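You operate a simulated robot arm through the tools that you are given. There is no shell and no other tool. Be economical: measure what you need, move in short steps, check, and stop when the job is done.

Carry out the task below with a simulated robot arm. There is one attempt and no reset: what you move stays moved.

TASK
Put the M16 white gland from the yellow square on top of the orange paint block and the M25 white gland on top of the brown box there.
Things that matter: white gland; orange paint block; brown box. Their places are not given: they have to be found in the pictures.

It is judged by the outcome, as a careful person would: the job done as asked, and still so three seconds after it is handed in. It fails if anything else is knocked over, pushed out of place, dropped, spilled or broken.

THE ROBOT
A 7-joint arm with a two-finger parallel gripper, fixed in place. Base frame: the origin is at the foot of the arm, x ahead of it, y to its left, z up; the work surface is at about z = 840. Lengths are in mm, angles in degrees, forces in N, time in s.
With the tool pointing down near the work surface it reaches from about 300 to 700 mm from the base axis. Its first joint turns from -66.0 to 66.0 degrees. Payload 1.57 kg.
Tool frame: the origin (TCP) lies between the finger pads and is the grasp point; the fingertips stand 30 mm ahead of it; z points along the fingers, y is the line along which they close. The gripper opens to 110 mm. The fingers are 24 mm wide and 12 mm thick; the gripper's body (48 by 112 mm) begins 78 mm behind the TCP.
Orientation is told as [roll, pitch, yaw] about the base's x, y, z axes, in that order, counted from this pose: with the fingers straight down and closing along the base's y, the tool's x points along the base's -x, its y along +y and its z along -z.

THE INTERFACE
- The arm moves only by the tool move_arm. Its argument "rows" is a list of rows, each a list of 7 numbers: the closure in counts, from 0 (fully open) to 255 (shut), then the shift along the tool's x, y, z in units of 40 mm (1.0 is 40 mm), then the turn, a rotation vector about the tool's x, y, z in units of 4 degrees (1.0 is 4 degrees). In form: [[gripper, dx, dy, dz, rx, ry, rz], ...]. A call has 1 to 20 rows; each row shifts and turns the commanded pose from where the row before left it, along the tool's axes as they then stand. A call with a number of a shift or a turn outside -1 to 1 is refused whole. A row lasts 0.2 s, in which the tool goes at most 50 mm and 8.6 degrees; a call with a longer step from one row to the next is refused whole, and so is a gripper value outside its range. A pose out of reach is approached as far as the arm can. The call stops where the force on the tool passes 40 N (or 10 N more than at its start, if that is more) or the arm is blocked; 0.2 s more then pass. The fingers move at their own pace (about 108 mm/s each) and stop on an object; they squeeze with about 38 N. The grip force told is the motor's: it shows also when the fingers shut on nothing. Time passes only in rows, and 0.2 s behind the last, so rows that do not move let the fingers close. It gives the time, the measured TCP pose, the force on the tool (base axes), the opening and the grip force at its end, in the units of the frame above (readings bear some noise).
- Cameras (640 x 400 px; columns grow to the right, rows downward): "scene" is fixed at [154.6, -390.6, 1395.1]; the picture's right is [0.83, -0.56, 0.00], its down [-0.37, -0.54, -0.75] and it looks along [0.42, 0.63, -0.66] (base axes); focal length 331 px, centre (320, 200). "wrist" rides on the gripper at [-36, 0, -80] in the tool frame; the picture's right is [0.00, -1.00, 0.00], its down [0.97, 0.00, -0.24] and it looks along [0.24, 0.00, 0.97] (tool axes); focal length 218 px, centre (320, 200).
- grab_frame(camera): a new picture of that camera. No time passes.
- locate(camera, pixels): for up to 12 pixels [column, row] of the newest picture of that camera ("zoom" is the newest enlarged one), the place [x, y, z] in the base frame of the surface seen there, good to about 2 mm. No time passes.
- inspect(camera, box): a new picture of the part [left, top, right, bottom] of that camera's present view, enlarged. No time passes.
- close_job(): hands the job in; it is judged then, once.

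Work in short steps. Measure before you move; look again where a grasp or a placing could have gone wrong, and mend it. You have 60 turns and 30 pictures in all, the two below and enlarged ones among them. Open the gripper and draw the arm clear of the work before you hand the job in, unless the task says otherwise; then end with one line.

The tools are called after "Call:" as a command line: name --pt "numbers of a row" for each row, then --argument value for the rest, lists and objects as JSON in quotes. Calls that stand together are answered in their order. move_arm: Moves the arm, as the interface text tells. Its arguments: {"type":"object","properties":{"rows":{"type":"array"}},"required":["rows"]} The other tools are called the same way: grab_frame (camera) takes a picture; locate (camera, pixels) gives the place of the surface under pixels of a picture; inspect (camera, box) takes an enlarged picture of a part of a camera's view; close_job () hands the job in.

At the start:

```text
time_s: 0.0
eef_pos: [316.4, -218.3, 1164.5]
tcp_rot: [-0.1, 0.0, -0.1]
wrist_force: [0.1, 0.2, 0.2]
gripper_width: 110.0
finger_force: 0.0
```

scene: 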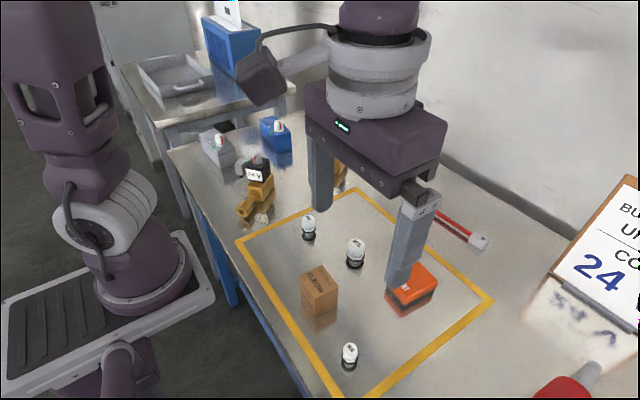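
wrist: 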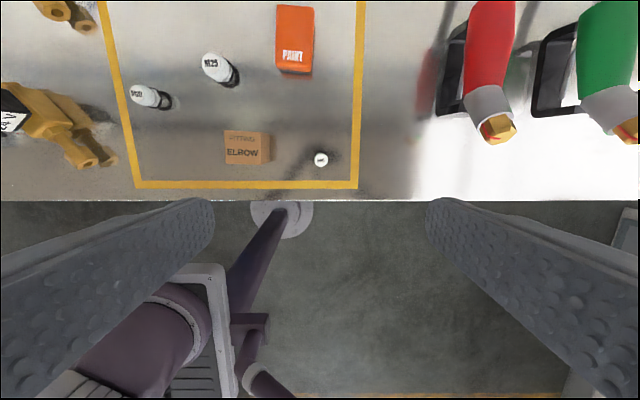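

Three white glands stand in the yellow square, so I enlarge the views to read their labels.

Call:
inspect --camera "scene" --box '[280, 200, 450, 380]'

Call:
inspect --camera "wrist" --box '[110, 0, 370, 195]'

```text
2.22 times, centred on (365, 290) of scene
```

zoom: 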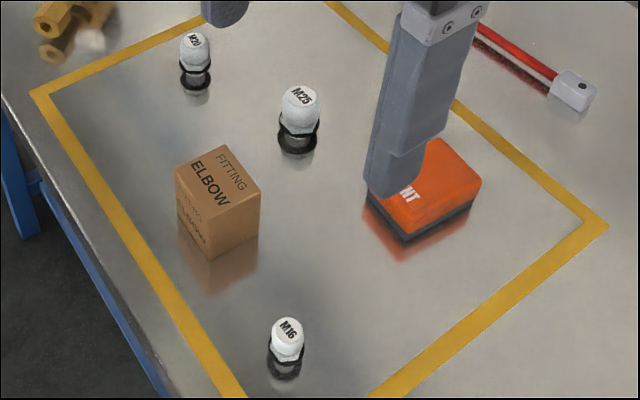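

```text
2.05 times, centred on (240, 98) of wrist
```

zoom: 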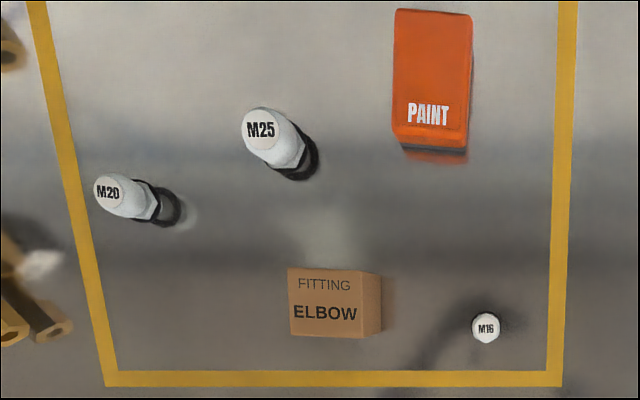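

M16 is the near-right gland and M25 the middle one. I measure the tops and the box, block and table points in the newest (wrist) zoom.

Call:
locate --camera "zoom" --pixels '[[486, 328], [261, 131], [295, 160], [308, 170], [290, 270], [365, 273], [364, 337], [292, 334], [397, 12], [470, 16], [466, 145], [395, 130]]'

Call:
locate --camera "scene" --pixels '[[350, 348], [350, 358], [349, 367], [356, 245], [355, 258], [354, 266], [320, 278], [308, 221], [420, 285], [404, 305], [430, 275], [322, 300]]'

```text
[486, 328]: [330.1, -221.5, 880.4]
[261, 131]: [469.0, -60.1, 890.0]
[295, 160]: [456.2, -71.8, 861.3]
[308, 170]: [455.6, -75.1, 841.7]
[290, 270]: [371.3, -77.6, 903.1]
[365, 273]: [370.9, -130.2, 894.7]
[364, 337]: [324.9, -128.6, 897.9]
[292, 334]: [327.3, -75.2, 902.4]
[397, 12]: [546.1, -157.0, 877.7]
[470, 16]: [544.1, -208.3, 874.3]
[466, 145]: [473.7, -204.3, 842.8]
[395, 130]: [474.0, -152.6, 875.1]
```

```text
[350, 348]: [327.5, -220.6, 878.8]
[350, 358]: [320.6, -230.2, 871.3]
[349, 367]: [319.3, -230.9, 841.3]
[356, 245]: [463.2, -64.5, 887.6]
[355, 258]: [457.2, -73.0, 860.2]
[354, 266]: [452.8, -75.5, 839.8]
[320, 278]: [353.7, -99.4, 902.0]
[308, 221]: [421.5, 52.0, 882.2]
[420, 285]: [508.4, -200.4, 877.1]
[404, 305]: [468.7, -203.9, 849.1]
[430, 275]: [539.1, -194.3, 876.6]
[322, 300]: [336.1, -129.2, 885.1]
```

M16 is at about (329, -221) with its top at 880. M25 is at about (467, -62), top 890. The box top is at 902, centred on (348, -102), and the paint block top at 877, centred on (509, -181). I descend above M16.

Call:
move_arm --pt "0 -0.32 -0.08 0.6 0 0 0" --pt "0 0 0 1 0 0 0" --pt "0 0 0 1 0 0 0" --pt "0 0 0 1 0 0 0" --pt "0 0 0 1 0 0 0" --pt "0 0 0 1 0 0 0" --pt "0 0 0 0.5 0 0 0" --pt "0 0 0 0 0 0 0"

Call:
grab_frame --camera "wrist"

```text
time_s: 1.8
eef_pos: [331.0, -224.5, 921.3]
tcp_rot: [-0.1, 0.0, 0.0]
wrist_force: [-0.1, 0.3, -0.3]
gripper_width: 110.1
finger_force: 0.0
```

```text
25 pictures are left
```

wrist: 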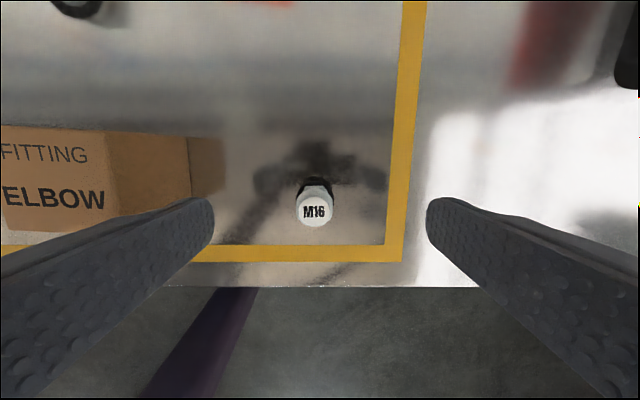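

M16 shows between the fingers at (314, 212). I measure it from here.

Call:
locate --camera "wrist" --pixels '[[303, 213], [314, 212], [325, 213], [314, 222], [314, 204], [315, 182], [298, 208], [332, 208]]'

```text
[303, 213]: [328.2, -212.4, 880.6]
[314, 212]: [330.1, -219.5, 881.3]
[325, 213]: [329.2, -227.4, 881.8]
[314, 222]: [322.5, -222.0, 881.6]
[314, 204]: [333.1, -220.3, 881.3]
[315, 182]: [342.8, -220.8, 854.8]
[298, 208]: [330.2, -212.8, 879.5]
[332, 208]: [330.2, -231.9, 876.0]
```

The centre is (329, -221). I shift y by +3 mm, go down to z of about 876, and close.

Call:
move_arm --pt "0 0.04 0.08 0.6 0 0 0" --pt "0 0 0 0.53 0 0 0" --pt "0 0 0 0 0 0 0" --pt "120 0 0 0 0 0 0" --pt "200 0 0 0 0 0 0" --pt "255 0 0 0 0 0 0" --pt "255 0 0 0 0 0 0" --pt "255 0 0 0 0 0 0"

```text
time_s: 3.6
eef_pos: [327.4, -220.7, 876.1]
tcp_rot: [0.0, 0.0, 0.1]
wrist_force: [0.4, 0.8, 0.8]
gripper_width: 22.3
finger_force: 34.9
```

M16 is gripped (opening 22 mm). I lift it and carry it above the paint block.

Call:
move_arm --pt "255 0 0 -0.5 0 0 0" --pt "255 0 0 -1 0 0 0" --pt "255 0 0 -1 0 0 0" --pt "255 -0.5 0.2 0 0 0 0" --pt "255 -1 0.2 0 0 0 0" --pt "255 -1 0.2 0 0 0 0" --pt "255 -1 0.2 0 0 0 0" --pt "255 -0.7 0.2 0 0 0 0" --pt "255 -0.35 0 0 0 0 0" --pt "255 0 0 0 0 0 0"

Call:
grab_frame --camera "wrist"

Call:
grab_frame --camera "scene"

```text
time_s: 5.8
eef_pos: [510.7, -177.7, 974.9]
tcp_rot: [0.0, 0.0, 0.1]
wrist_force: [0.1, -0.4, 0.0]
gripper_width: 22.1
finger_force: 34.7
```

```text
24 pictures are left
```

wrist: 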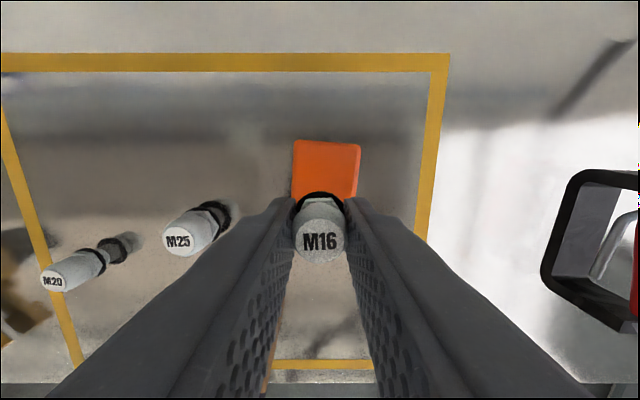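

```text
23 pictures are left
```

scene: 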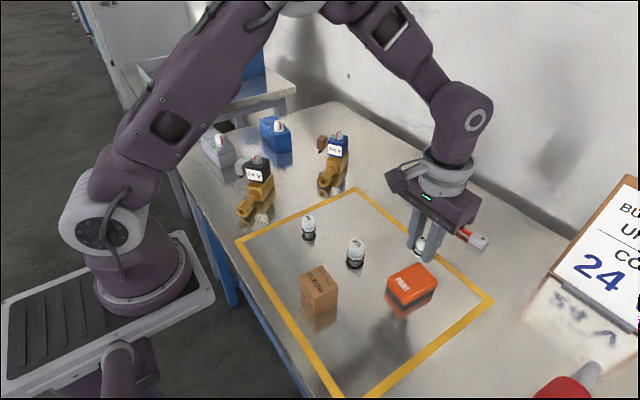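

The paint block is fully visible now, so I measure its top corners.

Call:
locate --camera "scene" --pixels '[[411, 264], [388, 281], [406, 303], [435, 281], [412, 283]]'

Call:
locate --camera "wrist" --pixels '[[296, 143], [357, 148], [354, 195], [294, 193]]'

```text
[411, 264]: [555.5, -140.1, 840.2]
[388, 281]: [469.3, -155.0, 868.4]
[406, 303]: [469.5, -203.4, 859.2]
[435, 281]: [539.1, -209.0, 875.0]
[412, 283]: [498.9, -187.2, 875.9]
```

```text
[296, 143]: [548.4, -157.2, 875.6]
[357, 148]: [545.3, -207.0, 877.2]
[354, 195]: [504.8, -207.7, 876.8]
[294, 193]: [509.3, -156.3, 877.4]
```

The top centre is about (509, -181) at z 877. The gland's base hangs about 36 mm below the TCP, so contact is expected near z 913. I lower to just above it.

Call:
move_arm --pt "255 0.04 -0.08 0.6 0 0 0" --pt "255 0 0 0.6 0 0 0" --pt "255 0 0 0.25 0 0 0" --pt "255 0 0 0 0 0 0"

Call:
inspect --camera "scene" --box '[360, 230, 480, 330]'

```text
time_s: 6.8
eef_pos: [509.4, -181.1, 917.9]
tcp_rot: [0.0, 0.0, 0.0]
wrist_force: [0.8, -0.9, -0.6]
gripper_width: 22.2
finger_force: 35.5
```

```text
4.00 times, centred on (420, 280) of scene
```

zoom: 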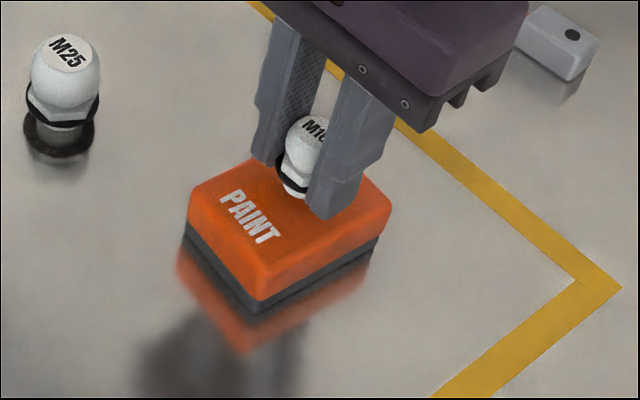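

It is just above the block. I ease down in 1 mm steps to feel for contact.

Call:
move_arm --pt "255 0 0 0.03 0 0 0" --pt "255 0 0 0.03 0 0 0" --pt "255 0 0 0.03 0 0 0" --pt "255 0 0 0 0 0 0"

```text
time_s: 7.8
eef_pos: [507.8, -181.6, 913.4]
tcp_rot: [-0.1, -0.1, 0.1]
wrist_force: [0.9, 0.5, -1.1]
gripper_width: 22.4
finger_force: 34.2
```

Call:
move_arm --pt "255 0 0 0.02 0 0 0" --pt "255 0 0 0.0 0 0 0"

```text
time_s: 8.4
eef_pos: [509.3, -182.1, 912.9]
tcp_rot: [0.1, 0.1, 0.1]
wrist_force: [-0.2, 1.0, -0.5]
gripper_width: 22.5
finger_force: 35.3
```

Call:
move_arm --pt "255 0 0 0.02 0 0 0" --pt "255 0 0 0.02 0 0 0" --pt "255 0 0 0.0 0 0 0"

```text
time_s: 9.2
eef_pos: [508.1, -181.7, 910.2]
tcp_rot: [0.0, 0.0, 0.0]
wrist_force: [0.3, 0.3, 0.1]
gripper_width: 22.2
finger_force: 35.1
```

Still no contact force, so I look again.

Call:
inspect --camera "scene" --box '[390, 240, 450, 290]'

```text
8.00 times, centred on (420, 265) of scene
```

zoom: 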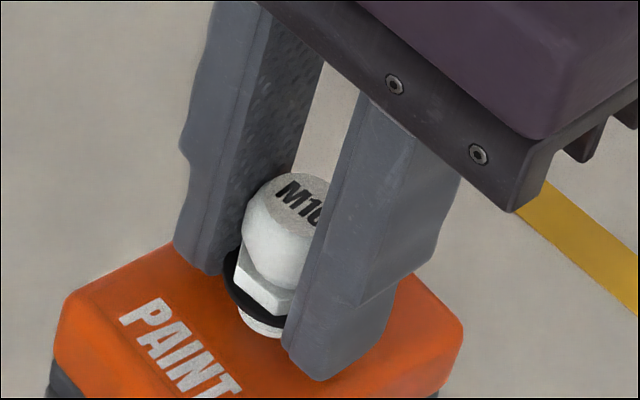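

Call:
locate --camera "zoom" --pixels '[[290, 185], [285, 200], [260, 328], [250, 345], [230, 330], [150, 270]]'

Call:
move_arm --pt "255 0 0 0.02 0 0 0" --pt "255 0 0 0.0 0 0 0"

```text
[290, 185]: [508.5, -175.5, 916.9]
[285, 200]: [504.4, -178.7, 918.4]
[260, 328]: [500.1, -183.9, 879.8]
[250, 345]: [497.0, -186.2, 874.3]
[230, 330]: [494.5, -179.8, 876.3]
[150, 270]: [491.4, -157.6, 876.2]
```

```text
time_s: 9.8
eef_pos: [508.2, -181.0, 910.2]
tcp_rot: [0.0, 0.0, 0.1]
wrist_force: [-0.2, 1.1, 3.8]
gripper_width: 21.9
finger_force: 35.3
```

Contact is felt (3.8 N). I open the gripper and then rise.

Call:
move_arm --pt "190 0 0 0 0 0 0" --pt "140 0 0 0 0 0 0" --pt "80 0 0 0 0 0 0" --pt "80 0 0 0 0 0 0" --pt "80 0 0 -0.5 0 0 0" --pt "80 0 0 -1 0 0 0" --pt "80 0 0 -1 0 0 0" --pt "80 0 0 0 0 0 0"

Call:
inspect --camera "scene" --box '[330, 220, 450, 320]'

```text
time_s: 11.6
eef_pos: [510.3, -181.2, 1010.8]
tcp_rot: [0.0, 0.0, 0.0]
wrist_force: [-0.2, 0.5, -0.7]
gripper_width: 75.5
finger_force: 0.0
```

```text
4.00 times, centred on (390, 270) of scene
```

zoom: 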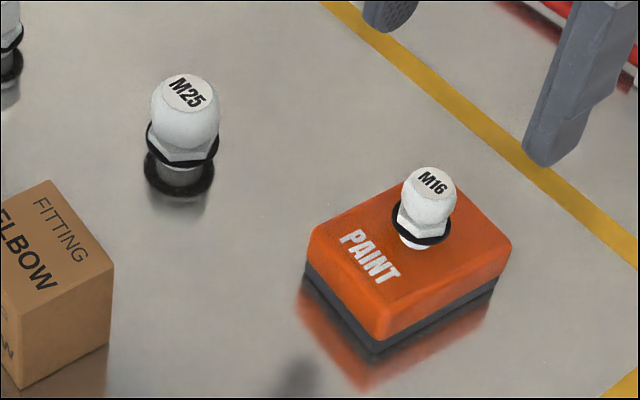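

M16 stands on the block. I move above M25.

Call:
move_arm --pt "80 0.36 0.9 0 0 0 0" --pt "40 0.36 0.9 0 0 0 0" --pt "0 0.36 0.9 0 0 0 0" --pt "0 0 0.28 0.5 0 0 0" --pt "0 0 0 1 0 0 0" --pt "0 0 0 0.5 0 0 0" --pt "0 0 0 0 0 0 0"

Call:
grab_frame --camera "wrist"

```text
time_s: 13.2
eef_pos: [465.6, -62.6, 930.9]
tcp_rot: [0.1, 0.1, 0.0]
wrist_force: [-0.6, -0.6, -0.6]
gripper_width: 109.9
finger_force: 0.0
```

```text
19 pictures are left
```

wrist: 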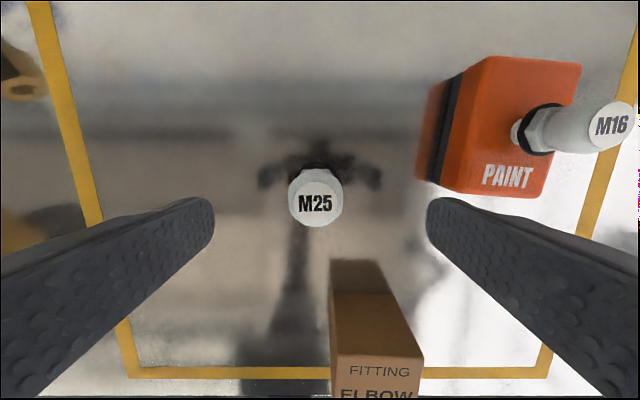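

Call:
locate --camera "wrist" --pixels '[[292, 203], [315, 203], [340, 203], [315, 222], [315, 188], [436, 180], [366, 345], [405, 352]]'

```text
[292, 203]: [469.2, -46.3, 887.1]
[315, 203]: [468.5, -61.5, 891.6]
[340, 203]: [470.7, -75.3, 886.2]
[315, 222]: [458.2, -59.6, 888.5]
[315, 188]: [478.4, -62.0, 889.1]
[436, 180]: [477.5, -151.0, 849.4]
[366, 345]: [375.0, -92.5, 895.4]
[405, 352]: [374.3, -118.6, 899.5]
```

M25's centre is (468, -61). I descend to z of about 877 and close.

Call:
move_arm --pt "0 -0.05 0.04 0.5 0 0 0" --pt "0 0 0 0.5 0 0 0" --pt "0 0 0 0.33 0 0 0" --pt "0 0 0 0 0 0 0" --pt "120 0 0 0 0 0 0" --pt "200 0 0 0 0 0 0" --pt "255 0 0 0 0 0 0" --pt "255 0 0 0 0 0 0" --pt "255 0 0 0 0 0 0"

```text
time_s: 15.2
eef_pos: [468.4, -61.5, 877.9]
tcp_rot: [0.0, 0.0, 0.0]
wrist_force: [0.1, -0.1, 0.3]
gripper_width: 36.6
finger_force: 37.9
```

M25 is gripped (opening 36.6 mm). I lift 120 mm and carry it over the box.

Call:
move_arm --pt "255 0 0 -0.5 0 0 0" --pt "255 0 0 -1 0 0 0" --pt "255 0 0 -1 0 0 0" --pt "255 0 0 -0.5 0 0 0" --pt "255 0.6 -0.2 0 0 0 0" --pt "255 0.9 -0.3 0 0 0 0" --pt "255 0.9 -0.3 0 0 0 0" --pt "255 0.6 -0.21 0 0 0 0" --pt "255 0 0 0 0 0 0"

Call:
grab_frame --camera "wrist"

Call:
inspect --camera "scene" --box '[260, 200, 380, 340]'

```text
time_s: 17.2
eef_pos: [347.3, -100.8, 997.5]
tcp_rot: [0.2, 0.0, 0.0]
wrist_force: [-0.7, 0.4, 0.9]
gripper_width: 36.5
finger_force: 37.8
```

```text
18 pictures are left
```

wrist: 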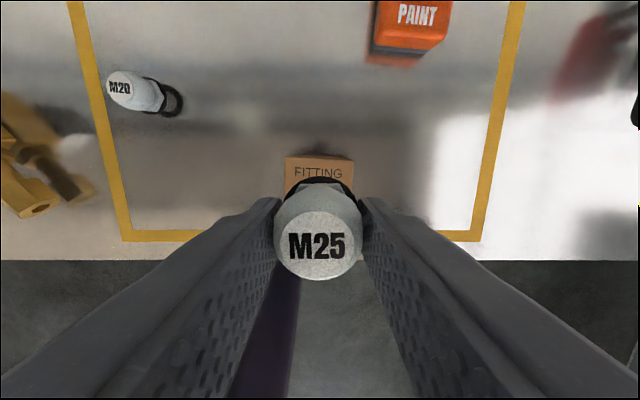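

```text
2.86 times, centred on (320, 270) of scene
```

zoom: 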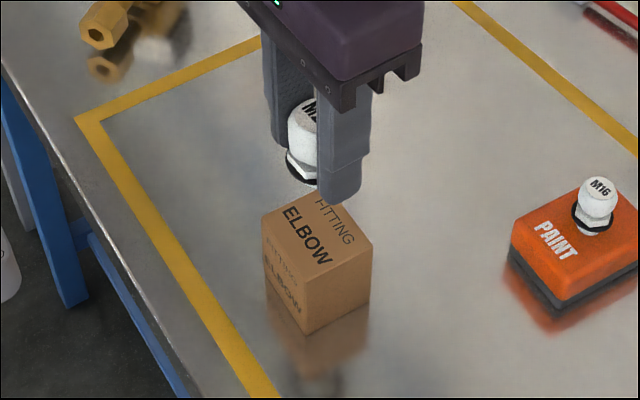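

Call:
locate --camera "zoom" --pixels '[[266, 238], [306, 271], [368, 236], [300, 240], [335, 235]]'

Call:
locate --camera "wrist" --pixels '[[288, 159], [351, 163], [320, 165]]'

```text
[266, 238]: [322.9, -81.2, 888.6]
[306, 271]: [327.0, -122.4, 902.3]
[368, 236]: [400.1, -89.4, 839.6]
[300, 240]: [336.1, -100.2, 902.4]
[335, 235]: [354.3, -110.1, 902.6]
```

```text
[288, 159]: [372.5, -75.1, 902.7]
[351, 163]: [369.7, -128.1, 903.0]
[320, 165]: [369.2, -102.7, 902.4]
```

The box top is at 902.5, centred on about (348, -102), and we are at (347, -101). I lower to z of about 943, then creep.

Call:
move_arm --pt "255 -0.01 -0.01 0.5 0 0 0" --pt "255 0 0 0.5 0 0 0" --pt "255 0 0 0.33 0 0 0" --pt "255 0 0 0.03 0 0 0" --pt "255 0 0 0 0 0 0"

```text
time_s: 18.4
eef_pos: [348.4, -101.1, 942.7]
tcp_rot: [0.0, 0.0, 0.0]
wrist_force: [0.3, 0.1, -0.7]
gripper_width: 36.4
finger_force: 38.4
```

Call:
move_arm --pt "255 0 0 0.03 0 0 0" --pt "255 0 0 0.03 0 0 0" --pt "255 0 0 0 0 0 0"

```text
time_s: 19.2
eef_pos: [348.5, -100.1, 941.9]
tcp_rot: [0.1, 0.0, 0.0]
wrist_force: [-0.4, -0.3, -0.6]
gripper_width: 36.5
finger_force: 38.2
```

Call:
move_arm --pt "255 0 0 0.03 0 0 0" --pt "255 0 0 0 0 0 0"

```text
time_s: 19.8
eef_pos: [348.5, -101.0, 939.5]
tcp_rot: [0.0, 0.0, 0.0]
wrist_force: [-1.0, -0.3, -0.5]
gripper_width: 36.3
finger_force: 38.0
```

Call:
move_arm --pt "255 0 0 0.03 0 0 0" --pt "255 0 0 0 0 0 0"

```text
time_s: 20.4
eef_pos: [348.1, -101.9, 939.4]
tcp_rot: [0.0, 0.0, 0.0]
wrist_force: [-2.3, -1.3, 24.4]
gripper_width: 36.4
finger_force: 38.1
```

There is firm contact (24 N). I back off half a millimetre, release, and rise.

Call:
move_arm --pt "255 0 0 -0.015 0 0 0" --pt "255 0 0 0 0 0 0" --pt "160 0 0 0 0 0 0" --pt "110 0 0 0 0 0 0" --pt "50 0 0 0 0 0 0" --pt "50 0 0 0 0 0 0" --pt "50 0 0 -0.5 0 0 0" --pt "50 0 0 -1 0 0 0" --pt "50 0 0 -1 0 0 0" --pt "50 0 0 -1 0 0 0" --pt "50 0 0 -1 0 0 0" --pt "50 0 0 0 0 0 0"

Call:
grab_frame --camera "scene"

Call:
grab_frame --camera "wrist"

```text
time_s: 23.0
eef_pos: [347.7, -101.5, 1119.4]
tcp_rot: [-0.1, -0.1, 0.1]
wrist_force: [0.4, -0.1, 0.2]
gripper_width: 88.4
finger_force: 0.0
```

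```text
16 pictures are left
```

scene: 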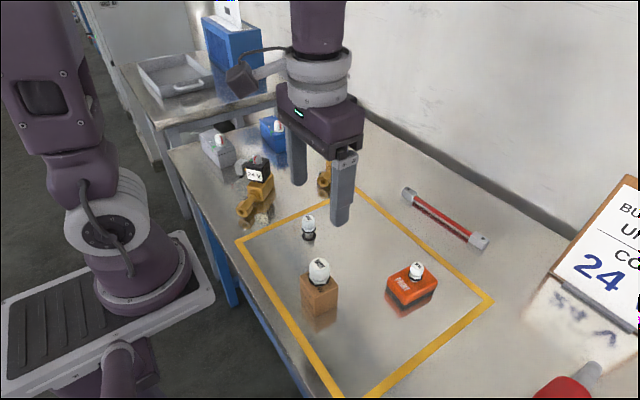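

```text
15 pictures are left
```

wrist: 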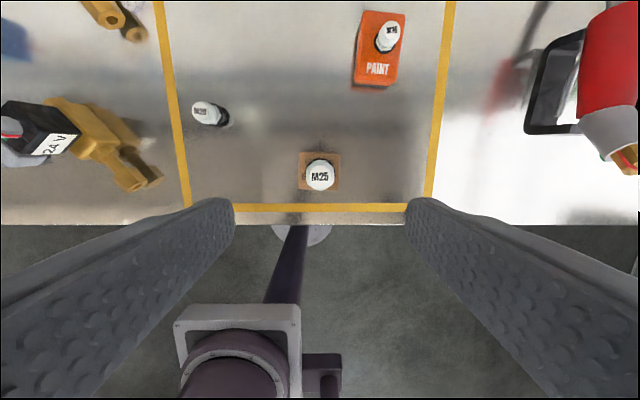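

Both glands stand upright on their targets, nothing else has moved, and the arm is clear. I hand the job in.

Call:
close_job

```text
The job is handed in.
```

The M16 white gland is on top of the orange paint block and the M25 white gland is on top of the brown box; both were standing upright when I handed the job in.
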